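You operate a simulated robot arm through the tools that you are given. There is no shell and no other tool.

The job below is to be done with a simulated two-armed robot. You get a single attempt, and the scene is never put back.

## Task
Shut off the water, drain and uncouple the copper pipe, swing it clear.
Fine: red panel lever first, then open the blue panel lever before you loosen the brass nut; spill nothing; leave the blue panel lever shut and the green panel knob as it is.

Only the result counts: the job must be done as asked and must still hold three seconds after the hand-in. Knocking over, shifting, dropping, spilling or breaking anything else fails it.

## Robot
Two 7-joint arms with two-finger grippers on one trunk that stands fixed in place. Base frame: the origin is at the foot of the trunk, x ahead of it, y to its left, z up. Readings come in m, rad, newtons and seconds.
The left shoulder is at [0.065, 0.164, 1.024], the right one opposite. With the tool pointing down near the work surface each hand reaches from about 0.1 to 0.66 m from the base axis, measured 20 degrees to its own side. Payload 2.45 kg a hand.
Tool frame (each hand has its own): the origin (TCP) lies between the finger pads and is the grasp point; the fingertips stand 0.026 m ahead of it; z points along the fingers, y is the line along which they close. The gripper opens to 0.096 m; its body begins 0.069 m behind the TCP.
Orientation is that of the tool frame in the base frame, as a unit quaternion [w, x, y, z]. With the fingers straight down and closing along the base's y, the tool's x points along the base's -x, its y along +y and its z along -z.

## Interface
- The arms move only by the tool jog_arm. It takes "left_motion", "right_motion" or both (then of equal length, played together; a hand with none holds still); each is a list of rows, each an object of numbers (a shift or turn left out is 0, a gripper value left out holds the last): "x", "y", "z": the shift along the tool's x, y, z in units of 250 mm (1.0 is 250 mm); "rx", "ry", "rz": the turn, a rotation vector about the tool's x, y, z in units of 90 degrees (1.0 is 90 degrees); "grip": the finger opening in m, from 0 to 0.096. In form: [{"x": .., "y": .., "z": .., "rx": .., "ry": .., "rz": .., "grip": ..}, ...]. A call has 1 to 20 rows; each row is the pose to reach, as a shift and turn from the pose commanded when the call began, along the tool's axes at that moment. A call with a number of a shift or a turn outside -1 to 1 is refused whole. Rows are played at 5 a second. More than 0.05 m and 0.15 rad between two rows, or a gripper value outside its range, and nothing of the call is played. Where a pose cannot be reached the arm comes as near as it can. A force on the tool above 90 N (or 10 N above the force at the start of the call, whichever is more), or a blocked arm, ends the call early, and 0.2 s more pass. Each finger travels about 0.1199 m/s and halts on what it meets, pressing with about 27 N; the grip force reading is that of the motor and also rises with nothing between the fingers. The clock runs only during rows and for 0.2 s after the last one: add rows that repeat a pose to give the fingers time. The reply holds the time, the measured pose of the TCP, the force on the tool along the base axes, the opening and the grip force, in the units named above and with some noise, with the torque about the TCP (base axes, N m) and any sound that the robot's microphone picked up.
- Cameras (640 x 400 px; columns grow to the right, rows downward): "scene" is now at [0.1642, 0.0528, 1.4878]; the picture's right is [0.66, -0.75, -0.00], its down [-0.62, -0.54, -0.58] and it looks along [0.43, 0.38, -0.82] (base axes); focal length 333 px, centre (320, 200). "left" rides on the left gripper at [0.082, -0.003, -0.098] in its tool frame; the picture's right is [0.04, 1.00, 0.00], its down [-0.73, 0.03, -0.68] and it looks along [-0.68, 0.03, 0.73] (tool axes); focal length 256 px, centre (320, 200). "right" rides on the right gripper at [0.082, 0.003, -0.098] in its tool frame; the picture's right is [-0.04, 1.00, 0.00], its down [-0.73, -0.03, -0.68] and it looks along [-0.68, -0.03, 0.73] (tool axes); focal length 256 px, centre (320, 200).
- snapshot(camera): a new picture of that camera. It takes no simulated time.
- slide_trunk(by): moves the trunk up (or, below 0, down) by that many m; the arms and the scene camera ride with it, the base frame stays. It gives what a move gives, with no picture.
- aim_head(pan, tilt): turns the head with the scene camera to pan (to the left, within 2.094 rad either way) and tilt (down, from -0.506 to 1.204), counted from straight ahead of the robot (the tilt from the chest, where the trunk bows). It gives what a move gives.
- locate(camera, pixels): for up to 12 pixels [column, row] of the newest picture of that camera ("zoom" is the newest enlarged one), the place [x, y, z] in the base frame of the surface seen there, good to about 0.002 m. It takes no simulated time.
- enlarge(camera, box): a new picture of the part [left, top, right, bottom] of that camera's present view, enlarged. It takes no simulated time.
- job_done(): hands the job in; it is judged then, once.

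Open the grippers and draw the arms clear of the work before you hand the job in, unless the task says otherwise.

The tools are called after "Emit:" by a JSON object that holds its "op" and its "data". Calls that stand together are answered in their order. jog_arm: Moves the arms, as the interface text tells. Its arguments: {"type":"object","properties":{"left_motion":{"type":"array","items":{"type":"object","properties":{"x":{"type":"number"},"y":{"type":"number"},"z":{"type":"number"},"rx":{"type":"number"},"ry":{"type":"number"},"rz":{"type":"number"},"grip":{"type":"number"}}}},"right_motion":{"type":"array","items":{"type":"object","properties":{"x":{"type":"number"},"y":{"type":"number"},"z":{"type":"number"},"rx":{"type":"number"},"ry":{"type":"number"},"rz":{"type":"number"},"grip":{"type":"number"}}}}},"required":[]} The other tools are called the same way: slide_trunk (by) moves the trunk up or down; aim_head (pan, tilt) turns the head that bears the scene camera; snapshot (camera) takes a picture; locate (camera, pixels) gives the place of the surface under pixels of a picture; enlarge (camera, box) takes an enlarged picture of a part of a camera's view; job_done () hands the job in.

At the start:

```text
t: 0.0
left_position: [0.3288, 0.3699, 0.9666]
left_tool_rot: [-0.001, -0.001, 1.0, 0.001]
left_force: [0.4, 0.3, 0.7]
left_wrist_torque: [0.01, -0.01, -0.02]
left_gripper_width: 0.0962
left_grasp_force: 0.1
right_position: [0.4529, 0.0189, 0.9644]
right_tool_rot: [0.0, -0.001, 1.0, 0.0]
right_force: [0.1, 0.6, 0.1]
right_wrist_torque: [-0.01, -0.02, -0.06]
right_gripper_width: 0.0958
right_grasp_force: 0.1
trunk travel left (down, up): [-0.197, 0.37]
head pan, tilt (commanded): [0.717, 0.951]
```

scene: 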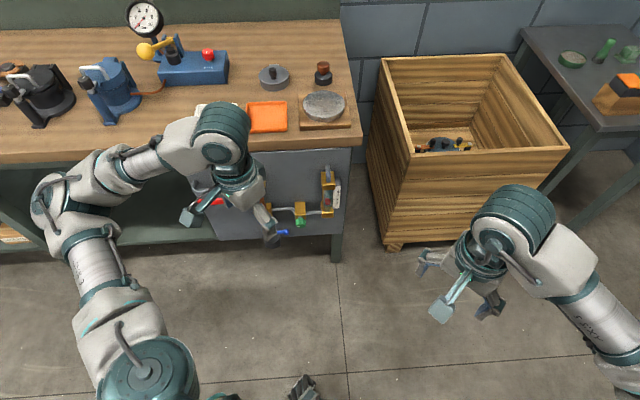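
right: 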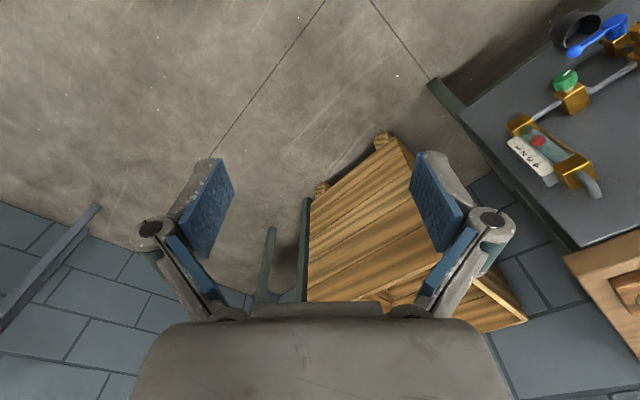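
left: 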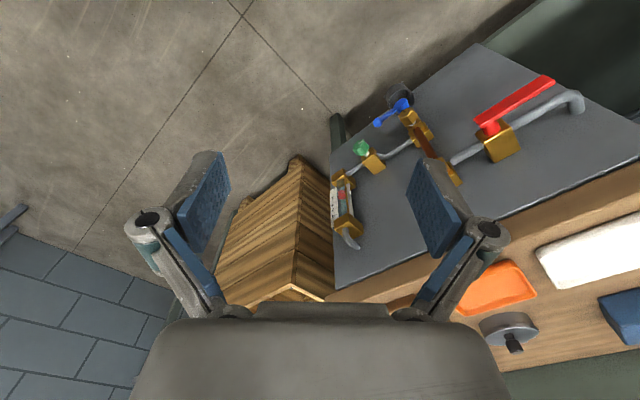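

The pictures show a vertical panel on the bench front carrying a red lever, a blue lever, a green knob and a gauge. I'll take enlarged views to understand the plumbing.

Emit:
{"op": "enlarge", "data": {"camera": "left", "box": [320, 40, 620, 260]}}

Emit:
{"op": "enlarge", "data": {"camera": "right", "box": [420, 0, 640, 240]}}

Emit:
{"op": "enlarge", "data": {"camera": "scene", "box": [170, 140, 370, 270]}}

```text
1.82 times, centred on (470, 150) of left
```

zoom: 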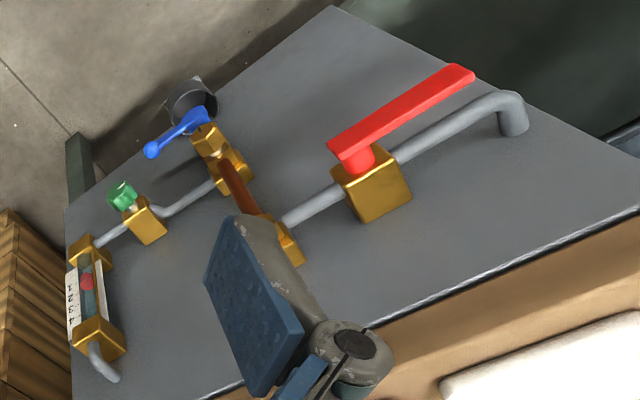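

```text
1.67 times, centred on (530, 120) of right
```

zoom: 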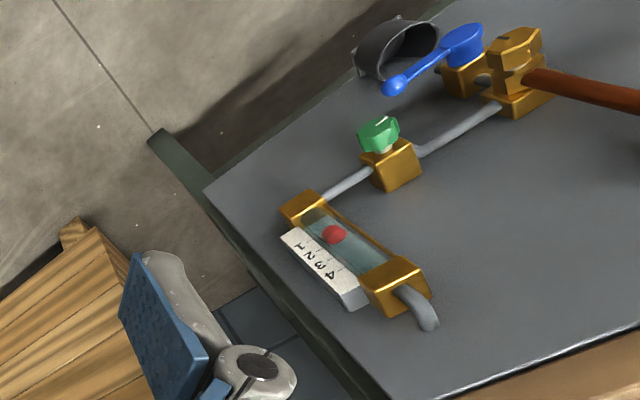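

```text
3.08 times, centred on (270, 205) of scene
```

zoom: 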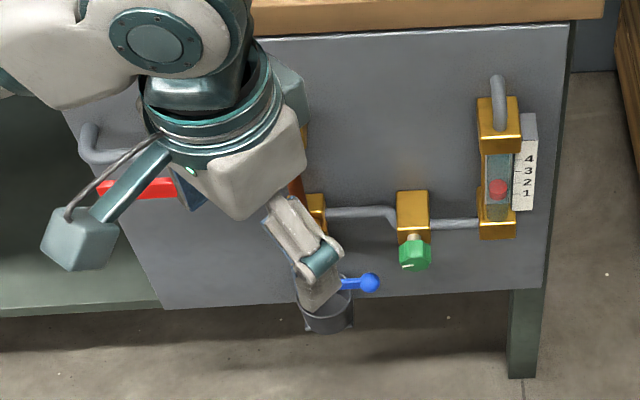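

The left arm hides part of the panel in the scene view. I'll locate key points from the current left picture first.

Emit:
{"op": "snapshot", "data": {"camera": "left"}}

Emit:
{"op": "locate", "data": {"camera": "left", "pixels": [[549, 82], [478, 123], [500, 145], [580, 98], [405, 103], [378, 123], [361, 148], [420, 130], [430, 155], [455, 180], [345, 190], [400, 90]]}}

Emit:
{"op": "locate", "data": {"camera": "left", "pixels": [[480, 45], [630, 160], [340, 280], [335, 150], [500, 215], [400, 200], [570, 140], [375, 165], [347, 215], [505, 285]]}}

```text
taken
```

left: 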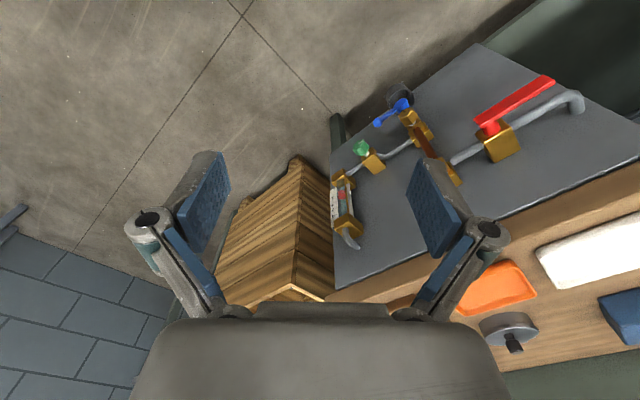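

```text
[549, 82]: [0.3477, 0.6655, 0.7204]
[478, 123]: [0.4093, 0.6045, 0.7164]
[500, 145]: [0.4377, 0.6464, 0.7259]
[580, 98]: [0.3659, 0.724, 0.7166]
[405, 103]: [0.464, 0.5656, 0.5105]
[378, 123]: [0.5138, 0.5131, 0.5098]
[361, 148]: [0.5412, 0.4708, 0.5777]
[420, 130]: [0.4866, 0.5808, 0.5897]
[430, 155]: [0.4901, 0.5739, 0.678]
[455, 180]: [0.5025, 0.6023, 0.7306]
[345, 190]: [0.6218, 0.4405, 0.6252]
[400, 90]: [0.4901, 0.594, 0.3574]
```

```text
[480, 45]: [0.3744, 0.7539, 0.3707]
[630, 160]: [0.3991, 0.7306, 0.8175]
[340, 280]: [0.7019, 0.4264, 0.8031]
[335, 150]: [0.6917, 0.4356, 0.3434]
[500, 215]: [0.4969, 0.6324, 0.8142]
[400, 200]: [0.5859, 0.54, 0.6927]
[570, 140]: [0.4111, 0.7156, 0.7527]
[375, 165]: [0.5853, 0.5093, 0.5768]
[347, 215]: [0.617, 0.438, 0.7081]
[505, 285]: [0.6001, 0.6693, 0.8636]
```

The panel plane runs at about 45° (normal roughly (-0.707,-0.707,0), about 0.797 m from the base axis). I'll turn the left hand 45° about vertical so its camera faces the panel, and pan for context.

Emit:
{"op": "jog_arm", "data": {"left_motion": [{"rz": -0.085}, {"rz": -0.17}, {"rz": -0.255}, {"rz": -0.34}, {"rz": -0.42}, {"rz": -0.5}, {"rz": -0.5}]}}

Emit:
{"op": "snapshot", "data": {"camera": "left"}}

Emit:
{"op": "snapshot", "data": {"camera": "scene"}}

```text
t: 1.6
left_position: [0.3243, 0.3675, 0.9685]
left_tool_rot: [0.001, -0.384, 0.923, 0.0]
left_force: [-0.5, 0.0, 0.4]
left_wrist_torque: [-0.03, 0.01, 0.03]
left_gripper_width: 0.096
left_grasp_force: 0.2
right_position: [0.4483, 0.0173, 0.9649]
right_tool_rot: [0.001, -0.001, 1.0, 0.0]
right_force: [0.7, 0.6, -0.1]
right_wrist_torque: [0.02, 0.0, 0.02]
right_gripper_width: 0.096
right_grasp_force: 0.0
trunk travel left (down, up): [-0.197, 0.37]
head pan, tilt (commanded): [0.717, 0.951]
```

```text
taken
```

left: 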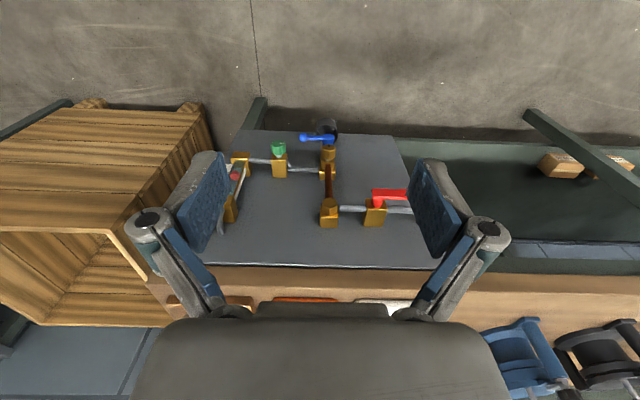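

```text
taken
```

scene: 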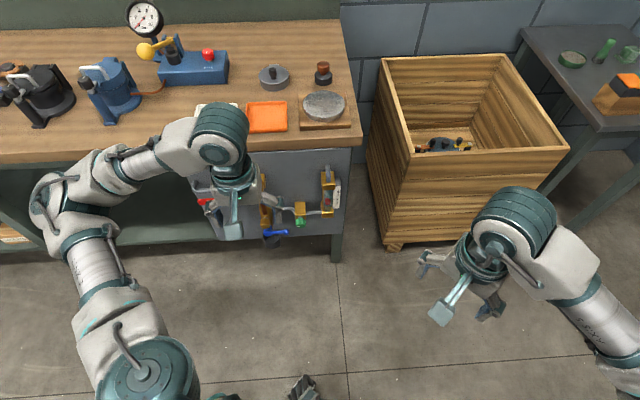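

The left picture now looks squarely at the panel (cols 200–440, rows 130–270). I'll enlarge it and locate the parts.

Emit:
{"op": "enlarge", "data": {"camera": "left", "box": [210, 110, 450, 260]}}

Emit:
{"op": "enlarge", "data": {"camera": "left", "box": [270, 110, 430, 235]}}

```text
2.67 times, centred on (330, 185) of left
```

zoom: 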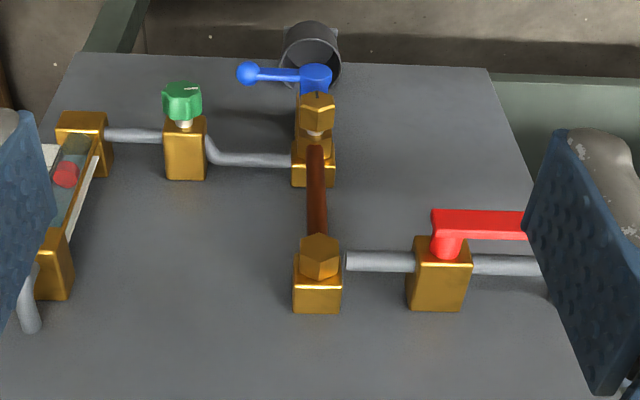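

```text
3.20 times, centred on (350, 172) of left
```

zoom: 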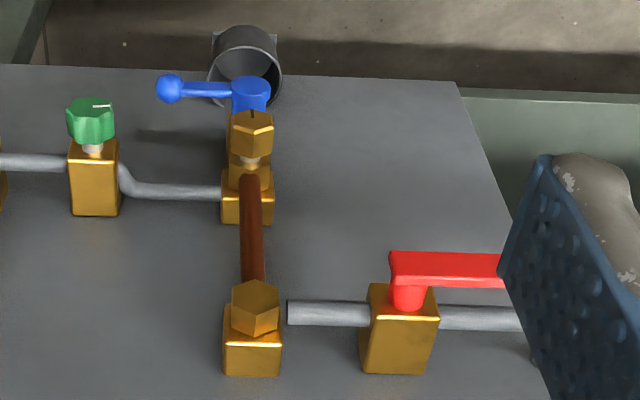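

Zoomed view: the lower hex nut (zoom ~(252,130)) has an index mark and a neck; the upper hex at (255,305) sits on a block; the red lever starts at (410,290). I'll locate these.

Emit:
{"op": "locate", "data": {"camera": "zoom", "pixels": [[252, 117], [252, 140], [236, 130], [270, 130], [250, 170], [250, 200], [252, 230], [250, 270], [255, 295], [255, 320], [235, 300], [278, 300]]}}

Emit:
{"op": "locate", "data": {"camera": "zoom", "pixels": [[170, 88], [205, 90], [250, 92], [250, 105], [245, 45], [215, 70], [278, 70], [410, 270], [490, 270], [405, 300], [400, 340], [330, 312]]}}

Emit:
{"op": "locate", "data": {"camera": "zoom", "pixels": [[252, 355], [228, 345], [278, 345], [245, 210], [90, 120], [95, 180], [180, 190], [110, 108], [400, 160], [150, 300], [330, 150], [460, 110]]}}

```text
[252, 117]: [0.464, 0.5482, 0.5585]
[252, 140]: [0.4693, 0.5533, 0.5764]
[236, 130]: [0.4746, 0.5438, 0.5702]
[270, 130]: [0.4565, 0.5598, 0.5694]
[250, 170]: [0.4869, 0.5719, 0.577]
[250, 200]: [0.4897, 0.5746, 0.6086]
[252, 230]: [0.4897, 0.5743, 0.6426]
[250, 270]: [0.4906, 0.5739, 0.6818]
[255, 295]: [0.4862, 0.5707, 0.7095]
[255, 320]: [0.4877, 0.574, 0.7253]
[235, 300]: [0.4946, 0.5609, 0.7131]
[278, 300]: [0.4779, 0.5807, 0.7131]
```

```text
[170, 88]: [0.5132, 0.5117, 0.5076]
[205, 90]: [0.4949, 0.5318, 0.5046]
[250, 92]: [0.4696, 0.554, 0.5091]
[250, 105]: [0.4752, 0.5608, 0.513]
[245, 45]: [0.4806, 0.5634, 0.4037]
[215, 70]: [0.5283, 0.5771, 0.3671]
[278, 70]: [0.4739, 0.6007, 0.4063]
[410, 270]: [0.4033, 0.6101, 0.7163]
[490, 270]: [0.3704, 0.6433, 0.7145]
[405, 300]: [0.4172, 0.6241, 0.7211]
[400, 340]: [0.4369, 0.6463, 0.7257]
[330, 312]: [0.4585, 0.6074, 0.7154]
```

```text
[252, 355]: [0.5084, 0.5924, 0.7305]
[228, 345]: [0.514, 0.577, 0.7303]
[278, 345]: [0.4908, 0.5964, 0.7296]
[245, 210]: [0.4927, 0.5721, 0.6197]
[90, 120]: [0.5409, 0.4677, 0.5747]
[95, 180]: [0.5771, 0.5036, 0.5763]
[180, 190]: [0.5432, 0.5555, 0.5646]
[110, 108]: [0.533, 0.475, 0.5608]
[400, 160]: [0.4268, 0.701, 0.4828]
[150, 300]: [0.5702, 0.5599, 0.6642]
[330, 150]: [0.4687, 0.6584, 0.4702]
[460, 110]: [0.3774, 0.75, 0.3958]
```

Before moving further I'll check where the crate and bench edge stand relative to the hands, using the scene picture.

Emit:
{"op": "locate", "data": {"camera": "scene", "pixels": [[413, 153], [566, 148], [381, 58], [505, 54], [395, 248], [350, 147], [345, 125], [0, 163], [325, 105], [240, 150], [265, 117], [536, 195]]}}

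Emit:
{"op": "enlarge", "data": {"camera": "scene", "box": [250, 150, 360, 260]}}

```text
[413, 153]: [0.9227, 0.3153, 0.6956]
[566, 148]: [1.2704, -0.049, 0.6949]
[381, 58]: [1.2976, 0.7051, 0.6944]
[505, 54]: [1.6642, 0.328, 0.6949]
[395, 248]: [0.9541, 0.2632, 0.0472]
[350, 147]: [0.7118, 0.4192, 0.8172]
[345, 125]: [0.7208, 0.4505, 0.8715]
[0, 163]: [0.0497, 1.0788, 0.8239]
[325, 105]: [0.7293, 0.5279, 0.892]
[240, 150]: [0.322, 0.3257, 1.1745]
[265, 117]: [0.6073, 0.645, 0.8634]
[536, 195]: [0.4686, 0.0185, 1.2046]
```

```text
3.64 times, centred on (305, 205) of scene
```

zoom: 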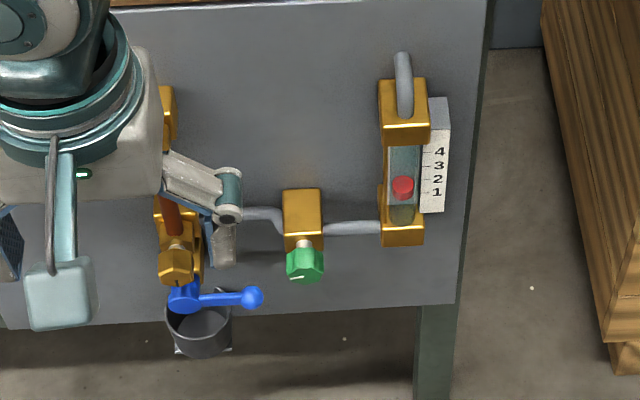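

The bench front is flush with the panel and the crate is well away (x>0.9). I'll lower the trunk by 0.18 m so the hands can reach the low panel parts horizontally.

Emit:
{"op": "slide_trunk", "data": {"by": -0.18}}

Emit:
{"op": "snapshot", "data": {"camera": "scene"}}

Emit:
{"op": "snapshot", "data": {"camera": "left"}}

```text
t: 3.6
left_position: [0.3243, 0.3675, 0.7901]
left_tool_rot: [0.002, -0.382, 0.924, 0.0]
left_force: [0.2, 0.3, -0.5]
left_wrist_torque: [-0.01, 0.0, 0.0]
left_gripper_width: 0.096
left_grasp_force: 0.0
right_position: [0.4493, 0.0166, 0.7867]
right_tool_rot: [0.002, -0.001, 1.0, 0.001]
right_force: [-0.7, 0.1, -0.5]
right_wrist_torque: [-0.01, -0.03, -0.01]
right_gripper_width: 0.0959
right_grasp_force: 0.1
trunk travel left (down, up): [-0.017, 0.55]
head pan, tilt (commanded): [0.717, 0.951]
```

```text
taken
```

scene: 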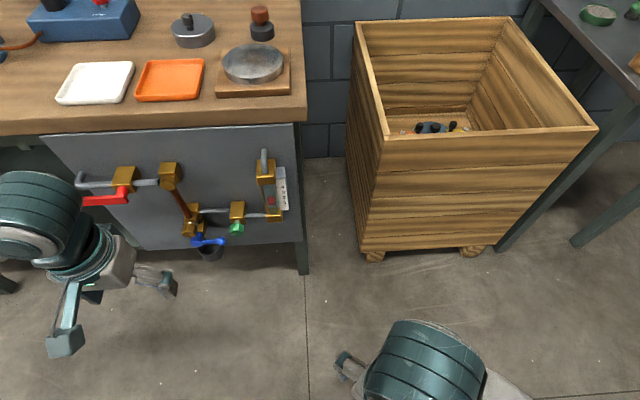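

```text
taken
```

left: 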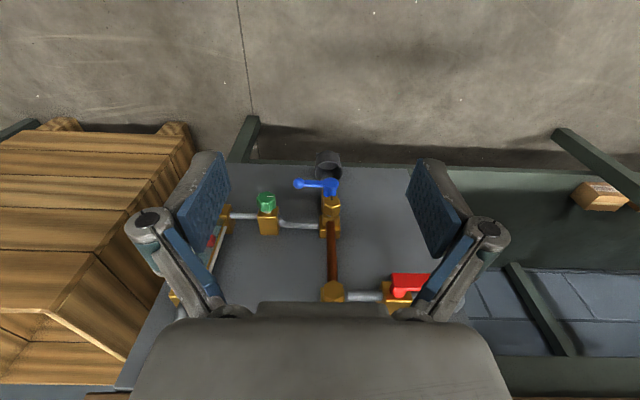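

The scene view now shows the whole panel (cols 50–300, rows 130–260). I'll enlarge it.

Emit:
{"op": "enlarge", "data": {"camera": "scene", "box": [60, 130, 300, 270]}}

Emit:
{"op": "enlarge", "data": {"camera": "scene", "box": [145, 145, 245, 265]}}

Emit:
{"op": "enlarge", "data": {"camera": "scene", "box": [230, 140, 300, 230]}}

```text
2.67 times, centred on (180, 200) of scene
```

zoom: 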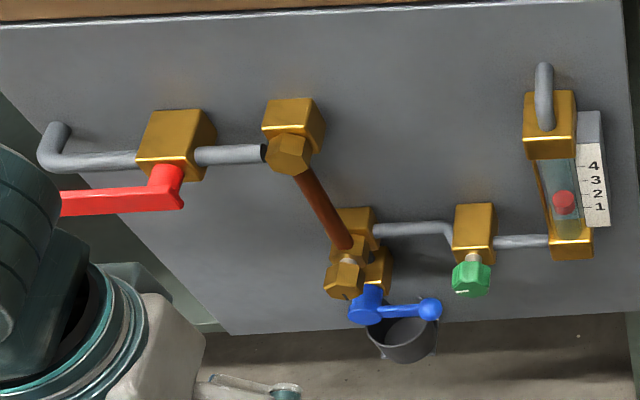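

```text
3.33 times, centred on (195, 205) of scene
```

zoom: 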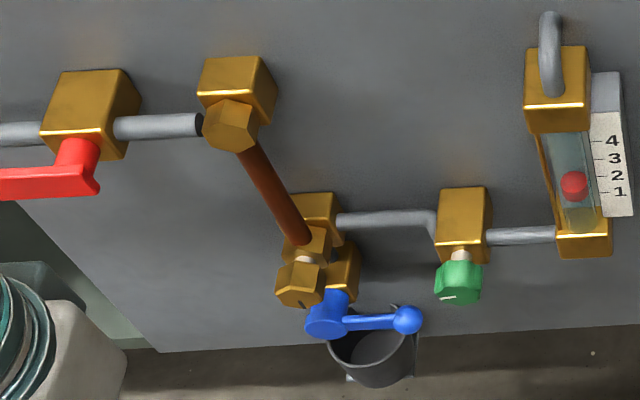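

```text
4.44 times, centred on (265, 185) of scene
```

zoom: 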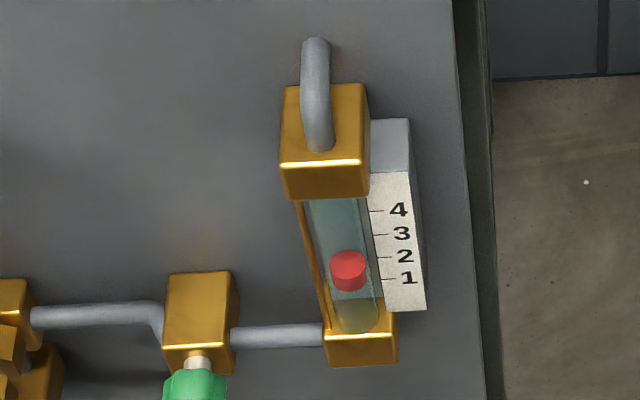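

The layout is clear: the inlet runs through the red valve to the upper hex pivot, then the copper pipe, then the lower tee with the indexed nut, with the blue drain valve above the cup. I'll bring the left hand toward the red lever, pitching the tool to point into the panel and keeping a 0.16 m standoff.

Emit:
{"op": "jog_arm", "data": {"left_motion": [{"x": -0.04, "y": 0.05, "z": 0.02, "ry": -0.075}, {"x": -0.08, "y": 0.1, "z": 0.04, "ry": -0.15}, {"x": -0.12, "y": 0.15, "z": 0.06, "ry": -0.225}, {"x": -0.16, "y": 0.2, "z": 0.08, "ry": -0.3}, {"x": -0.2, "y": 0.25, "z": 0.1, "ry": -0.375}, {"x": -0.24, "y": 0.3, "z": 0.12, "ry": -0.45}, {"x": -0.28, "y": 0.35, "z": 0.14, "ry": -0.525}, {"x": -0.32, "y": 0.4, "z": 0.16, "ry": -0.6}, {"x": -0.36, "y": 0.45, "z": 0.18, "ry": -0.675}, {"x": -0.41, "y": 0.5, "z": 0.2, "ry": -0.75}, {"x": -0.46, "y": 0.55, "z": 0.22, "ry": -0.82}, {"x": -0.51, "y": 0.6, "z": 0.24, "ry": -0.89}, {"x": -0.55, "y": 0.65, "z": 0.27, "ry": -0.95}, {"x": -0.596, "y": 0.698, "z": 0.296, "ry": -1.0}, {"x": -0.596, "y": 0.698, "z": 0.296, "ry": -1.0}]}}

Emit:
{"op": "snapshot", "data": {"camera": "scene"}}

Emit:
{"op": "snapshot", "data": {"camera": "left"}}

```text
t: 6.8
left_position: [0.3098, 0.6034, 0.7057]
left_tool_rot: [0.655, -0.27, 0.652, 0.27]
left_force: [0.2, 0.7, 0.1]
left_wrist_torque: [-0.01, -0.04, -0.02]
left_gripper_width: 0.096
left_grasp_force: 0.0
left hand out of reach, approached as far as the arm can: row 2, 3, 4, 5, 6, 7, 8, 9, 10, 11, 12, 13, 14, 15
right_position: [0.4485, 0.0168, 0.7862]
right_tool_rot: [0.001, -0.001, 1.0, 0.001]
right_force: [0.1, -0.5, 0.1]
right_wrist_torque: [0.01, 0.03, -0.01]
right_gripper_width: 0.0961
right_grasp_force: 0.2
trunk travel left (down, up): [-0.017, 0.55]
head pan, tilt (commanded): [0.717, 0.951]
```

```text
taken
```

scene: 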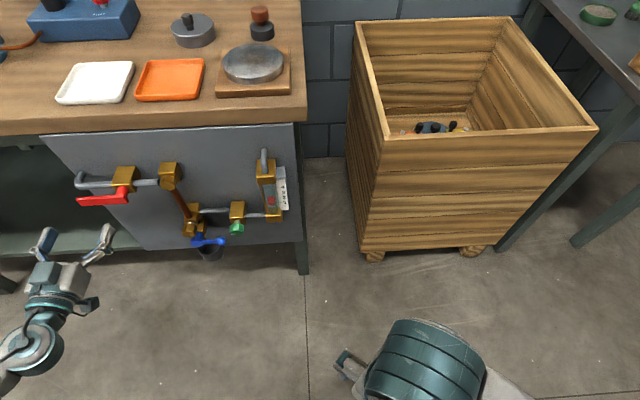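

```text
taken
```

left: 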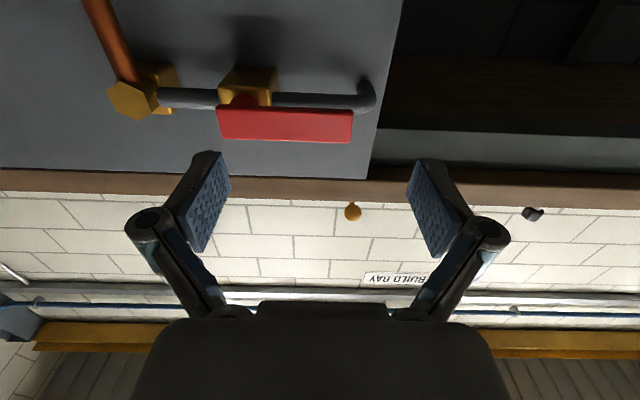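

The hand now points into the panel at about (0.310, 0.603, 0.706), roughly 1 cm below target. I'll roll it 90° so the fingers close vertically around the horizontal red lever.

Emit:
{"op": "jog_arm", "data": {"left_motion": [{"rz": 0.085}, {"rz": 0.17}, {"rz": 0.255}, {"rz": 0.34}, {"rz": 0.425}, {"rz": 0.51}, {"rz": 0.595}, {"rz": 0.68}, {"rz": 0.765}, {"rz": 0.85}, {"rz": 0.93}, {"rz": 1.0}, {"rz": 1.0}]}}

Emit:
{"op": "snapshot", "data": {"camera": "scene"}}

Emit:
{"op": "snapshot", "data": {"camera": "left"}}

```text
t: 9.6
left_position: [0.3111, 0.6062, 0.7085]
left_tool_rot: [0.272, 0.27, 0.652, 0.654]
left_force: [0.1, 0.7, 0.5]
left_wrist_torque: [0.01, -0.01, 0.0]
left_gripper_width: 0.0957
left_grasp_force: 0.0
left hand out of reach, approached as far as the arm can: row 4, 5, 6, 7, 8, 9, 10, 11, 12, 13
right_position: [0.449, 0.0179, 0.7855]
right_tool_rot: [0.001, -0.001, 1.0, 0.001]
right_force: [0.5, 0.4, 0.6]
right_wrist_torque: [-0.01, 0.02, -0.01]
right_gripper_width: 0.096
right_grasp_force: 0.0
trunk travel left (down, up): [-0.017, 0.55]
head pan, tilt (commanded): [0.717, 0.951]
```

```text
taken
```

scene: 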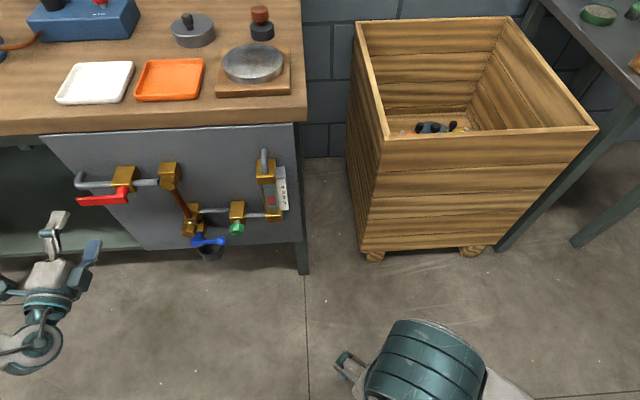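

```text
taken
```

left: 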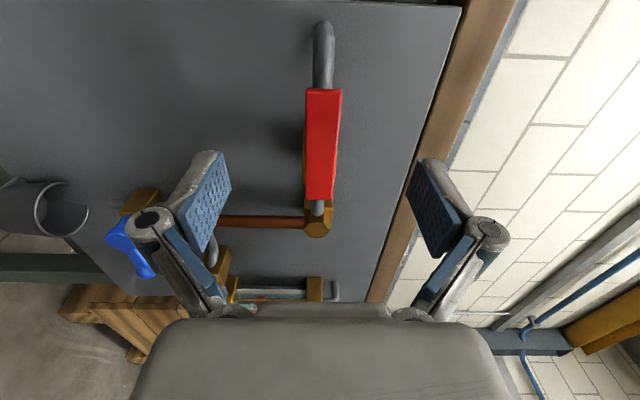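

Fingers now straddle vertically; the lever is at cols 305–342, rows 88–200 in the left picture. I'll locate its edges precisely.

Emit:
{"op": "locate", "data": {"camera": "left", "pixels": [[322, 95], [310, 110], [336, 110], [308, 140], [338, 140], [307, 170], [336, 170], [320, 195], [322, 140], [325, 208]]}}

Emit:
{"op": "enlarge", "data": {"camera": "left", "box": [220, 10, 420, 250]}}

Emit:
{"op": "enlarge", "data": {"camera": "scene", "box": [20, 140, 180, 260]}}

```text
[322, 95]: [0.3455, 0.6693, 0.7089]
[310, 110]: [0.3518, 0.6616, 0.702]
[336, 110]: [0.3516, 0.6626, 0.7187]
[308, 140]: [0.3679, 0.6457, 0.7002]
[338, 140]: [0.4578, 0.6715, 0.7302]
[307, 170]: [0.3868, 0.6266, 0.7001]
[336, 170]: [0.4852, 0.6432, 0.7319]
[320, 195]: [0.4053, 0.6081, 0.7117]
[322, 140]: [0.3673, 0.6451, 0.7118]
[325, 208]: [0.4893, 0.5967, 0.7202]
```

```text
1.67 times, centred on (320, 130) of left
```

zoom: 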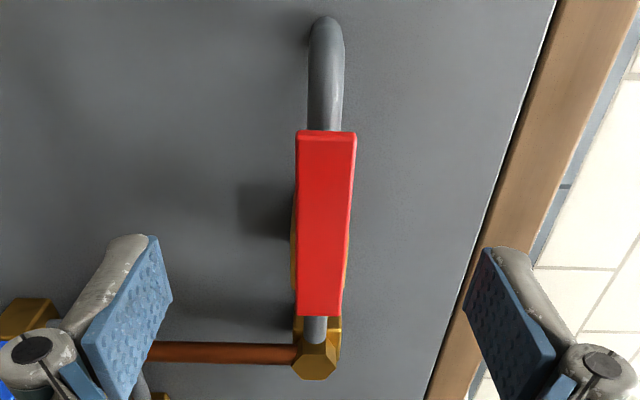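

```text
3.33 times, centred on (100, 200) of scene
```

zoom: 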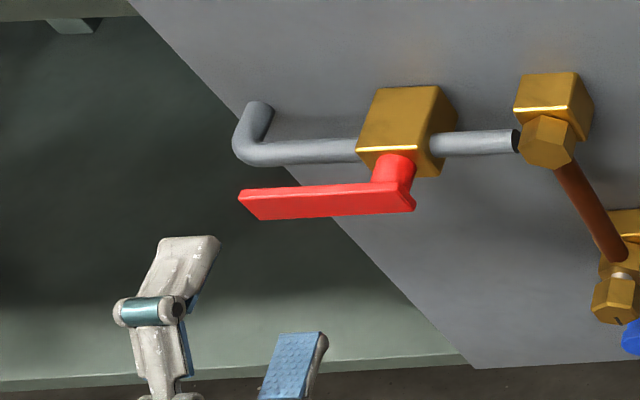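

The lever is a plate spanning z≈0.700–0.721 with its front at standoff 0.082 and tip at U≈−0.23. The TCP is aligned (U=−0.209, z=0.7085), so I move straight in about 0.074 m and narrow the fingers to 0.05.

Emit:
{"op": "jog_arm", "data": {"left_motion": [{"z": 0.06, "y": 0.0, "grip": 0.06}, {"z": 0.12, "y": 0.005}, {"z": 0.18, "y": 0.01, "grip": 0.055}, {"z": 0.24, "y": 0.01}, {"z": 0.298, "y": 0.01, "grip": 0.05}, {"z": 0.298, "y": 0.01, "grip": 0.05}]}}

Emit:
{"op": "snapshot", "data": {"camera": "left"}}

Emit:
{"op": "enlarge", "data": {"camera": "scene", "box": [20, 140, 180, 260]}}

```text
t: 11.0
left_position: [0.3598, 0.6592, 0.709]
left_tool_rot: [0.27, 0.27, 0.653, 0.654]
left_force: [0.1, -0.6, 0.3]
left_wrist_torque: [0.02, -0.01, -0.01]
left_gripper_width: 0.0502
left_grasp_force: 0.1
right_position: [0.4488, 0.0165, 0.7857]
right_tool_rot: [0.0, 0.0, 1.0, 0.001]
right_force: [-0.3, -0.3, -0.2]
right_wrist_torque: [-0.01, -0.01, -0.03]
right_gripper_width: 0.096
right_grasp_force: 0.1
trunk travel left (down, up): [-0.017, 0.55]
head pan, tilt (commanded): [0.717, 0.951]
```

```text
taken
```

left: 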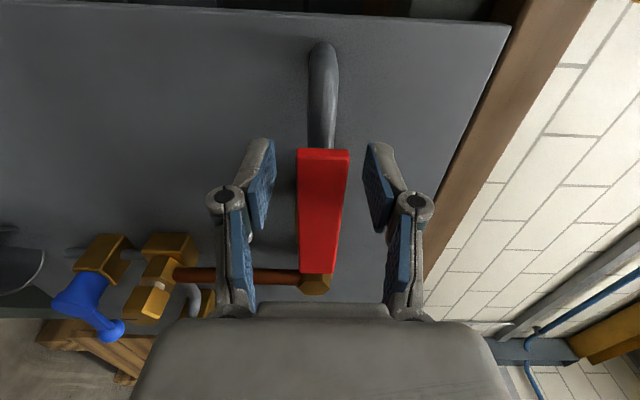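

```text
3.33 times, centred on (100, 200) of scene
```

zoom: 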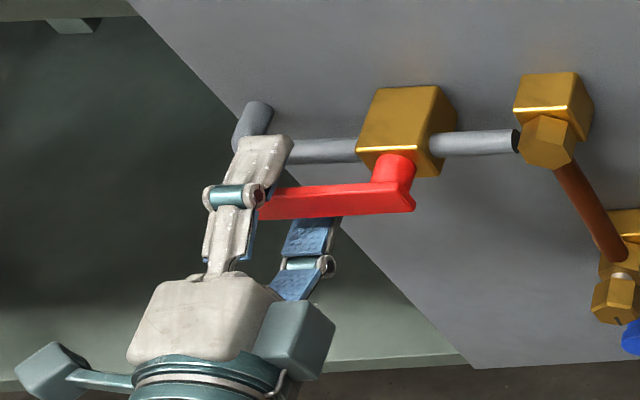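

The fingers straddle the lever with clearance. I'll narrow to 0.028 and try a small arc (15°) downward, watching the force.

Emit:
{"op": "jog_arm", "data": {"left_motion": [{"grip": 0.028}, {"grip": 0.028}, {"x": -0.0022, "y": -0.0333, "rz": -0.0833}, {"x": -0.0087, "y": -0.0659, "rz": -0.1667}, {"x": -0.0087, "y": -0.0659, "rz": -0.1667}]}}

Emit:
{"op": "snapshot", "data": {"camera": "left"}}

Emit:
{"op": "enlarge", "data": {"camera": "scene", "box": [20, 140, 180, 260]}}

```text
t: 12.2
left_position: [0.3641, 0.6538, 0.6994]
left_tool_rot: [0.356, 0.181, 0.679, 0.616]
left_force: [11.7, 5.9, 35.2]
left_wrist_torque: [0.38, 0.63, -0.16]
left_gripper_width: 0.0471
left_grasp_force: 14.4
right_position: [0.4484, 0.0144, 0.7871]
right_tool_rot: [0.002, -0.001, 1.0, 0.002]
right_force: [-1.0, 0.3, 0.4]
right_wrist_torque: [0.0, 0.01, 0.02]
right_gripper_width: 0.0963
right_grasp_force: 0.0
trunk travel left (down, up): [-0.017, 0.55]
head pan, tilt (commanded): [0.717, 0.951]
```

```text
taken
```

left: 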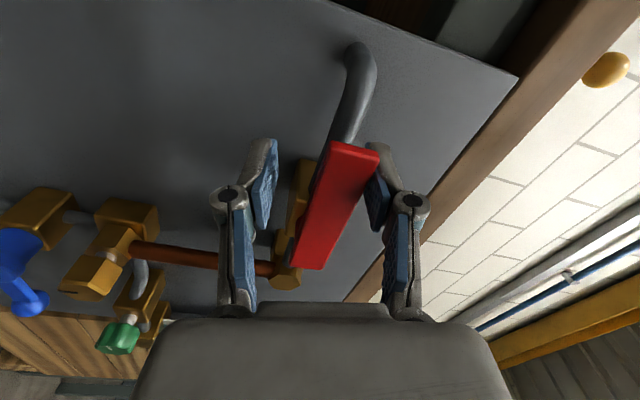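

```text
3.33 times, centred on (100, 200) of scene
```

zoom: 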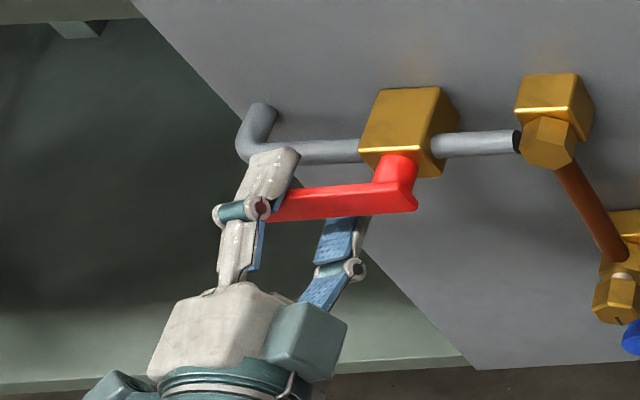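

Pushing down met 35 N and the lever stayed horizontal, so it appears to sit at its stop in that direction. I return to the start pose and reopen a little before trying upward.

Emit:
{"op": "jog_arm", "data": {"left_motion": [{"x": -0.004, "y": 0.033, "rz": 0.0833, "grip": 0.045}, {"x": -0.00865, "y": 0.0659, "rz": 0.1667, "grip": 0.035}, {"x": -0.00865, "y": 0.0659, "rz": 0.1667, "grip": 0.032}, {"x": -0.00865, "y": 0.0659, "rz": 0.1667, "grip": 0.032}]}}

```text
t: 13.2
left_position: [0.3617, 0.6571, 0.7101]
left_tool_rot: [0.27, 0.27, 0.653, 0.654]
left_force: [0.3, -0.3, 0.7]
left_wrist_torque: [0.02, 0.01, -0.04]
left_gripper_width: 0.0321
left_grasp_force: 0.0
right_position: [0.4495, 0.0169, 0.7858]
right_tool_rot: [0.002, -0.001, 1.0, 0.001]
right_force: [-0.9, -0.4, 0.3]
right_wrist_torque: [0.0, -0.03, -0.01]
right_gripper_width: 0.0959
right_grasp_force: 0.0
trunk travel left (down, up): [-0.017, 0.55]
head pan, tilt (commanded): [0.717, 0.951]
```

Back at the neutral position with zero force. Now a 15° arc upward.

Emit:
{"op": "jog_arm", "data": {"left_motion": [{"x": -0.0022, "y": 0.0333, "rz": 0.0833, "grip": 0.03}, {"x": -0.0087, "y": 0.0659, "rz": 0.1667}, {"x": -0.0087, "y": 0.0659, "rz": 0.1667}]}}

Emit:
{"op": "snapshot", "data": {"camera": "left"}}

Emit:
{"op": "enlarge", "data": {"camera": "scene", "box": [20, 140, 180, 260]}}

```text
t: 14.0
left_position: [0.363, 0.6565, 0.7261]
left_tool_rot: [0.182, 0.352, 0.612, 0.684]
left_force: [0.2, 0.2, 0.1]
left_wrist_torque: [-0.01, -0.01, -0.01]
left_gripper_width: 0.0302
left_grasp_force: 0.6
right_position: [0.4493, 0.017, 0.7857]
right_tool_rot: [0.001, -0.001, 1.0, 0.001]
right_force: [-0.1, 0.0, 0.4]
right_wrist_torque: [0.04, 0.02, 0.0]
right_gripper_width: 0.096
right_grasp_force: 0.0
trunk travel left (down, up): [-0.017, 0.55]
head pan, tilt (commanded): [0.717, 0.951]
```

```text
taken
```

left: 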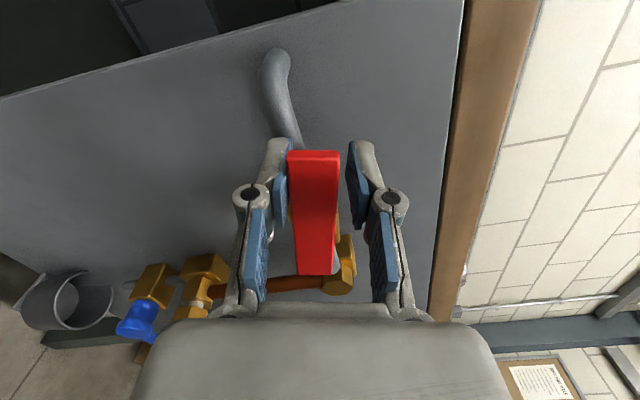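

```text
3.33 times, centred on (100, 200) of scene
```

zoom: 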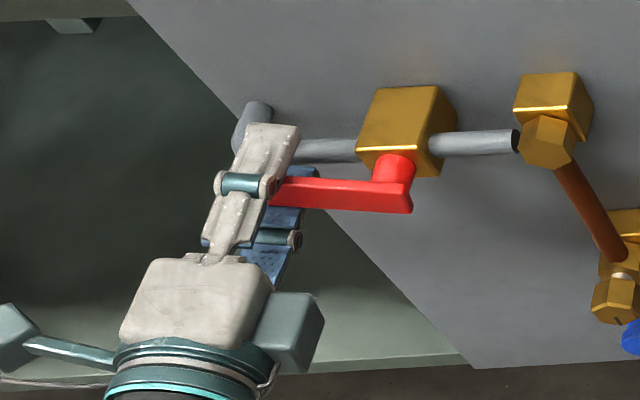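

The lever moved freely upward (now tilted about 12–15°), so clockwise closes it. I'll continue the arc 30° more.

Emit:
{"op": "jog_arm", "data": {"left_motion": [{"x": -0.0022, "y": 0.0333, "rz": 0.0833}, {"x": -0.0087, "y": 0.0659, "rz": 0.1667}, {"x": -0.0194, "y": 0.0975, "rz": 0.25}, {"x": -0.0341, "y": 0.1274, "rz": 0.3333}, {"x": -0.0341, "y": 0.1274, "rz": 0.3333}]}}

Emit:
{"op": "snapshot", "data": {"camera": "left"}}

Emit:
{"op": "enlarge", "data": {"camera": "scene", "box": [20, 140, 180, 260]}}

```text
t: 15.2
left_position: [0.3736, 0.645, 0.7546]
left_tool_rot: [-0.001, 0.499, 0.5, 0.708]
left_force: [-0.8, 0.0, 0.3]
left_wrist_torque: [-0.01, -0.02, 0.04]
left_gripper_width: 0.0302
left_grasp_force: 0.9
right_position: [0.4493, 0.0171, 0.7856]
right_tool_rot: [0.001, -0.001, 1.0, 0.001]
right_force: [0.0, -0.2, -0.3]
right_wrist_torque: [0.02, 0.0, 0.01]
right_gripper_width: 0.0962
right_grasp_force: 0.1
trunk travel left (down, up): [-0.017, 0.55]
head pan, tilt (commanded): [0.717, 0.951]
```

```text
taken
```

left: 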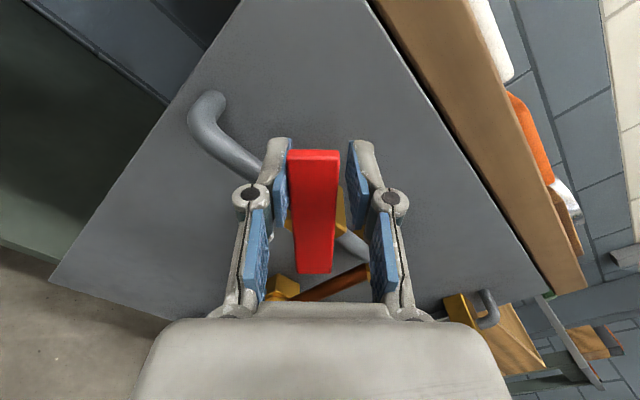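

```text
3.33 times, centred on (100, 200) of scene
```

zoom: 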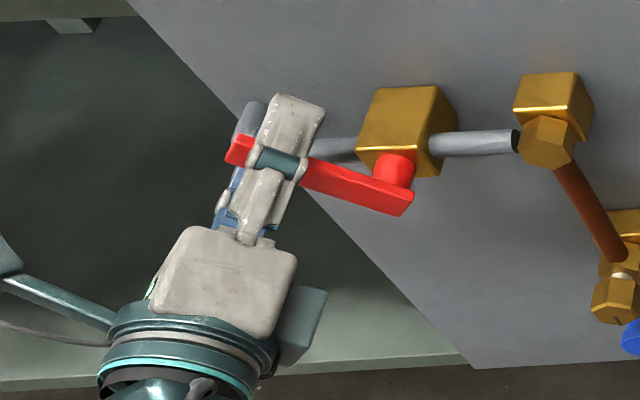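

45° reached with no resistance. Continue another 45°.

Emit:
{"op": "jog_arm", "data": {"left_motion": [{"x": -0.0022, "y": 0.0333, "rz": 0.0833}, {"x": -0.0087, "y": 0.0659, "rz": 0.1667}, {"x": -0.0194, "y": 0.0975, "rz": 0.25}, {"x": -0.0341, "y": 0.1274, "rz": 0.3333}, {"x": -0.0526, "y": 0.1551, "rz": 0.4167}, {"x": -0.0746, "y": 0.1802, "rz": 0.5}, {"x": -0.0746, "y": 0.1802, "rz": 0.5}]}}

Emit:
{"op": "snapshot", "data": {"camera": "left"}}

Emit:
{"op": "enlarge", "data": {"camera": "scene", "box": [20, 140, 180, 260]}}

```text
t: 16.8
left_position: [0.4071, 0.6151, 0.7731]
left_tool_rot: [-0.27, 0.653, 0.27, 0.653]
left_force: [0.3, 0.3, -0.3]
left_wrist_torque: [0.03, -0.01, -0.02]
left_gripper_width: 0.0304
left_grasp_force: 1.0
right_position: [0.4493, 0.0165, 0.7852]
right_tool_rot: [0.001, -0.001, 1.0, 0.001]
right_force: [0.4, 0.4, -0.7]
right_wrist_torque: [0.0, 0.03, -0.02]
right_gripper_width: 0.096
right_grasp_force: 0.0
trunk travel left (down, up): [-0.017, 0.55]
head pan, tilt (commanded): [0.717, 0.951]
```

```text
taken
```

left: 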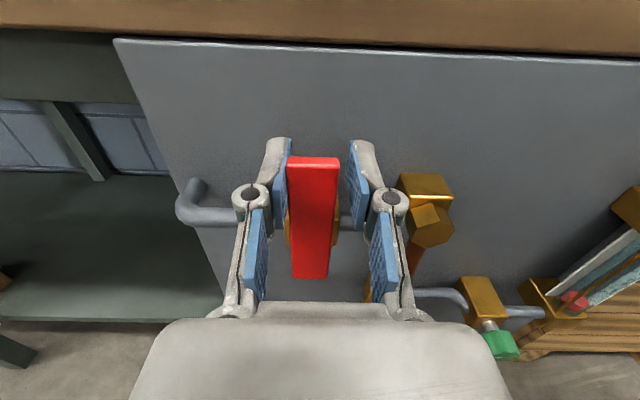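

```text
3.33 times, centred on (100, 200) of scene
```

zoom: 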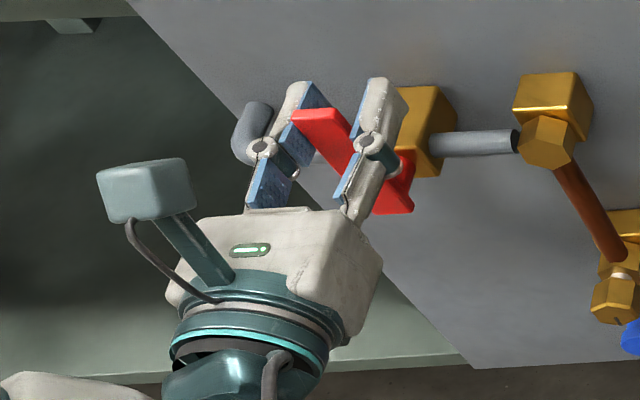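

The lever is nearly vertical but lags a few degrees within the finger gap. I push about 6° more to bring it onto its stop, watching force.

Emit:
{"op": "jog_arm", "data": {"left_motion": [{"x": -0.0005, "y": 0.0133, "rz": 0.0333}, {"x": -0.0012, "y": 0.0266, "rz": 0.0667}, {"x": -0.0012, "y": 0.0266, "rz": 0.0667}]}}

Emit:
{"op": "snapshot", "data": {"camera": "left"}}

Emit:
{"op": "locate", "data": {"camera": "left", "pixels": [[318, 165], [315, 200], [310, 240], [307, 270]]}}

```text
t: 17.6
left_position: [0.4094, 0.6099, 0.7712]
left_tool_rot: [-0.305, 0.665, 0.238, 0.638]
left_force: [-7.1, 17.0, -2.2]
left_wrist_torque: [-0.27, -0.12, -0.11]
left_gripper_width: 0.0398
left_grasp_force: 7.6
right_position: [0.449, 0.0184, 0.7858]
right_tool_rot: [0.002, -0.001, 1.0, 0.0]
right_force: [-0.3, 0.7, 0.8]
right_wrist_torque: [0.02, 0.0, 0.01]
right_gripper_width: 0.0963
right_grasp_force: 0.0
trunk travel left (down, up): [-0.017, 0.55]
head pan, tilt (commanded): [0.717, 0.951]
```

```text
taken
```

left: 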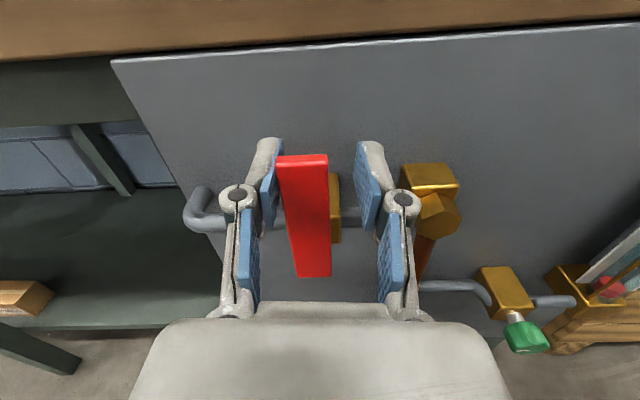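

```text
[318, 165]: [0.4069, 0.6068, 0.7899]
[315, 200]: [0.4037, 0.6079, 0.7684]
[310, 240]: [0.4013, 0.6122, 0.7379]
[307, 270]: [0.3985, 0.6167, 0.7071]
```

The lever met its stop at about 90° (force ~18 N, lever vertical in the picture). I open the fingers and withdraw straight back.

Emit:
{"op": "jog_arm", "data": {"left_motion": [{"grip": 0.07}, {"x": -0.0016, "y": -0.0266, "rz": -0.0667, "grip": 0.07}, {"x": -0.0016, "y": -0.0266, "rz": -0.0667, "z": -0.1}, {"x": -0.0016, "y": -0.0266, "rz": -0.0667, "z": -0.2}, {"x": -0.0016, "y": -0.0266, "rz": -0.0667, "z": -0.3}, {"x": -0.0016, "y": -0.0266, "rz": -0.0667, "z": -0.4}, {"x": -0.0016, "y": -0.0266, "rz": -0.0667, "z": -0.4}]}}

Emit:
{"op": "snapshot", "data": {"camera": "left"}}

Emit:
{"op": "enlarge", "data": {"camera": "scene", "box": [40, 120, 300, 270]}}

Emit:
{"op": "enlarge", "data": {"camera": "scene", "box": [230, 140, 300, 230]}}

```text
t: 19.2
left_position: [0.3559, 0.6126, 0.7422]
left_tool_rot: [-0.271, 0.653, 0.272, 0.653]
left_force: [-0.4, 0.1, 0.2]
left_wrist_torque: [0.0, 0.0, 0.0]
left_gripper_width: 0.0702
left_grasp_force: 0.0
left hand out of reach, approached as far as the arm can: row 3, 4, 5, 6, 7
right_position: [0.4494, 0.018, 0.7861]
right_tool_rot: [0.001, -0.001, 1.0, -0.001]
right_force: [0.8, 0.3, -0.7]
right_wrist_torque: [-0.02, 0.0, 0.0]
right_gripper_width: 0.0961
right_grasp_force: 0.1
trunk travel left (down, up): [-0.017, 0.55]
head pan, tilt (commanded): [0.717, 0.951]
```

```text
taken
```

left: 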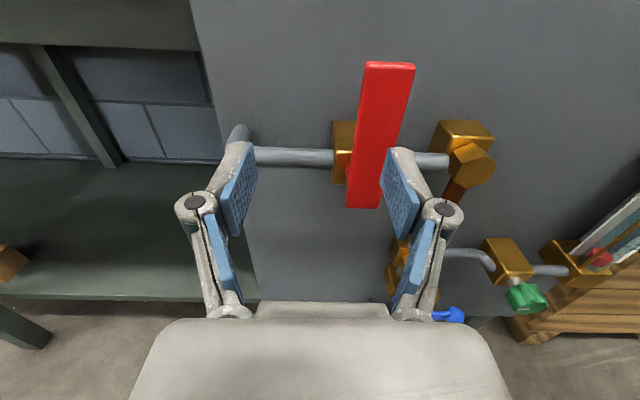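

```text
2.46 times, centred on (170, 195) of scene
```

zoom: 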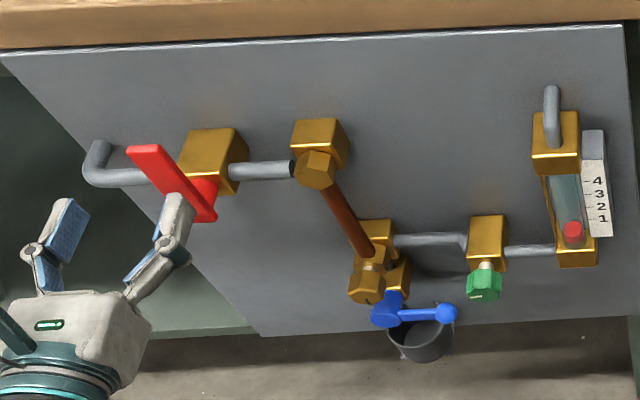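

```text
4.44 times, centred on (265, 185) of scene
```

zoom: 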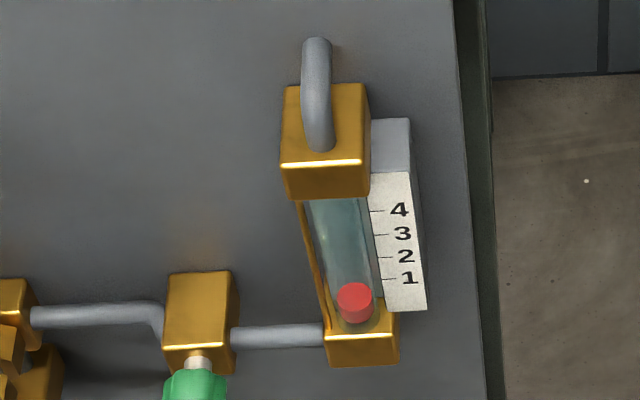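

The float dropped below 1, so flow is shut off. I'll verify that the lever is still exactly vertical after the withdrawal.

Emit:
{"op": "locate", "data": {"camera": "left", "pixels": [[389, 80], [365, 80], [408, 80], [370, 195], [353, 190], [376, 195]]}}

Emit:
{"op": "enlarge", "data": {"camera": "left", "box": [300, 40, 500, 240]}}

```text
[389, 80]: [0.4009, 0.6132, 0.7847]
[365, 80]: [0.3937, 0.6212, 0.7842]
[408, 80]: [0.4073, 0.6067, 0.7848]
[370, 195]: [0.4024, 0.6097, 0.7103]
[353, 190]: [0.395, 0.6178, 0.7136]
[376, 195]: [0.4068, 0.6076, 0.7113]
```

```text
2.00 times, centred on (400, 140) of left
```

zoom: 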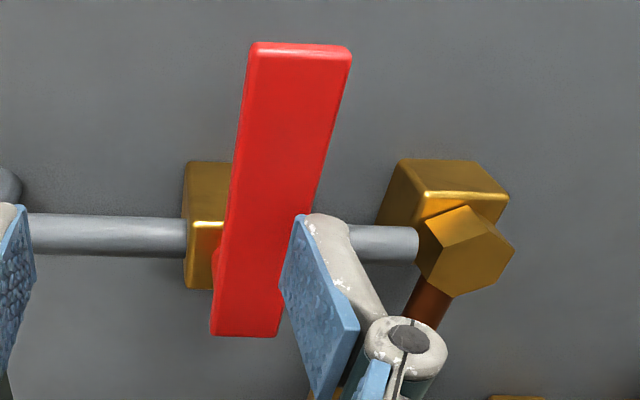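

The lever is vertical within about 1°. Next the blue lever: I lower the left hand clear of the red lever, then move right in front of the blue lever at a safe standoff.

Emit:
{"op": "jog_arm", "data": {"left_motion": [{"x": -0.1, "y": -0.04, "z": 0.0}, {"x": -0.2, "y": -0.06, "z": -0.02}, {"x": -0.3, "y": -0.06, "z": -0.06}, {"x": -0.4, "y": -0.04, "z": -0.12}, {"x": -0.5, "y": 0.04, "z": -0.16}, {"x": -0.6, "y": 0.15, "z": -0.2}, {"x": -0.7, "y": 0.27, "z": -0.2}, {"x": -0.8, "y": 0.39, "z": -0.2}, {"x": -0.87, "y": 0.5, "z": -0.2}, {"x": -0.936, "y": 0.6, "z": -0.2}, {"x": -0.936, "y": 0.686, "z": -0.2}, {"x": -0.936, "y": 0.686, "z": -0.2}]}}

Emit:
{"op": "snapshot", "data": {"camera": "left"}}

Emit:
{"op": "snapshot", "data": {"camera": "scene"}}

```text
t: 21.8
left_position: [0.4437, 0.4532, 0.5067]
left_tool_rot: [-0.272, 0.653, 0.272, 0.653]
left_force: [0.0, 0.0, 0.0]
left_wrist_torque: [0.0, 0.0, -0.03]
left_gripper_width: 0.0702
left_grasp_force: 0.1
right_position: [0.4482, 0.017, 0.7862]
right_tool_rot: [0.0, 0.0, 1.0, 0.001]
right_force: [0.3, 0.2, -0.7]
right_wrist_torque: [0.02, -0.01, 0.04]
right_gripper_width: 0.0959
right_grasp_force: 0.2
trunk travel left (down, up): [-0.017, 0.55]
head pan, tilt (commanded): [0.717, 0.951]
```

```text
taken
```

left: 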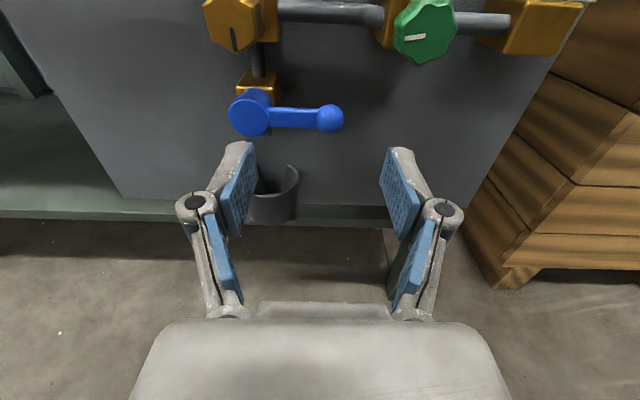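

```text
taken
```

scene: 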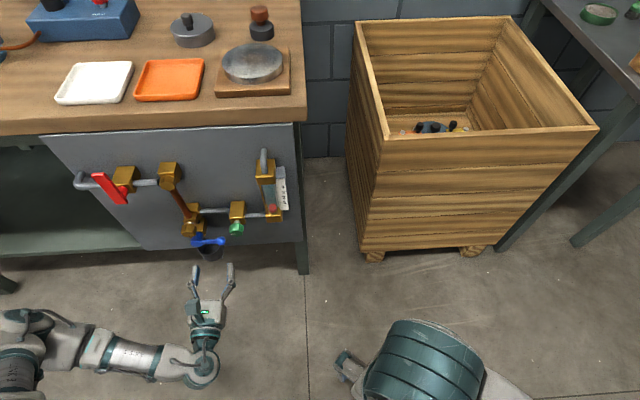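

The left camera now shows the blue lever (pivot ~(250,112), ball ~(330,118)), the nut mark and the cup. I'll locate them precisely.

Emit:
{"op": "enlarge", "data": {"camera": "left", "box": [180, 0, 480, 220]}}

Emit:
{"op": "locate", "data": {"camera": "left", "pixels": [[250, 113], [235, 113], [330, 118], [342, 118], [330, 107], [330, 130], [295, 117], [295, 109], [295, 126], [232, 30], [258, 60], [275, 190]]}}

```text
1.82 times, centred on (330, 110) of left
```

zoom: 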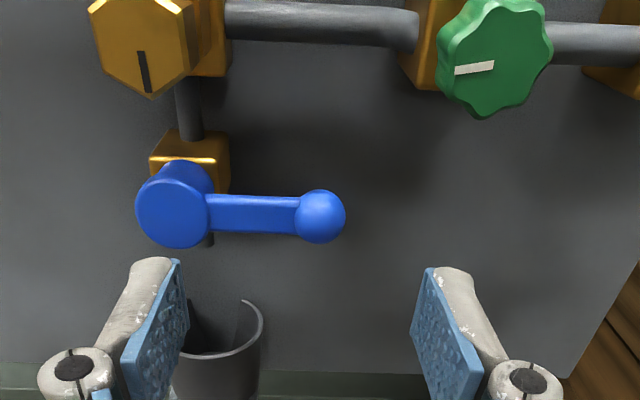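

```text
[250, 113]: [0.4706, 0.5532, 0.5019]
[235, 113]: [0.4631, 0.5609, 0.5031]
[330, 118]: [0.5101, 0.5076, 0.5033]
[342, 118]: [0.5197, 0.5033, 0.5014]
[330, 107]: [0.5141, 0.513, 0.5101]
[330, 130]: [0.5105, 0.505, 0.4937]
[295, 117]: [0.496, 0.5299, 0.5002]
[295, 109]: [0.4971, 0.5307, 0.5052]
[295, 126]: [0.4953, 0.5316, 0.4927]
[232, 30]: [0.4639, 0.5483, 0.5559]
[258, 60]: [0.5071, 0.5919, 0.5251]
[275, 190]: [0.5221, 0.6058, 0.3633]
```

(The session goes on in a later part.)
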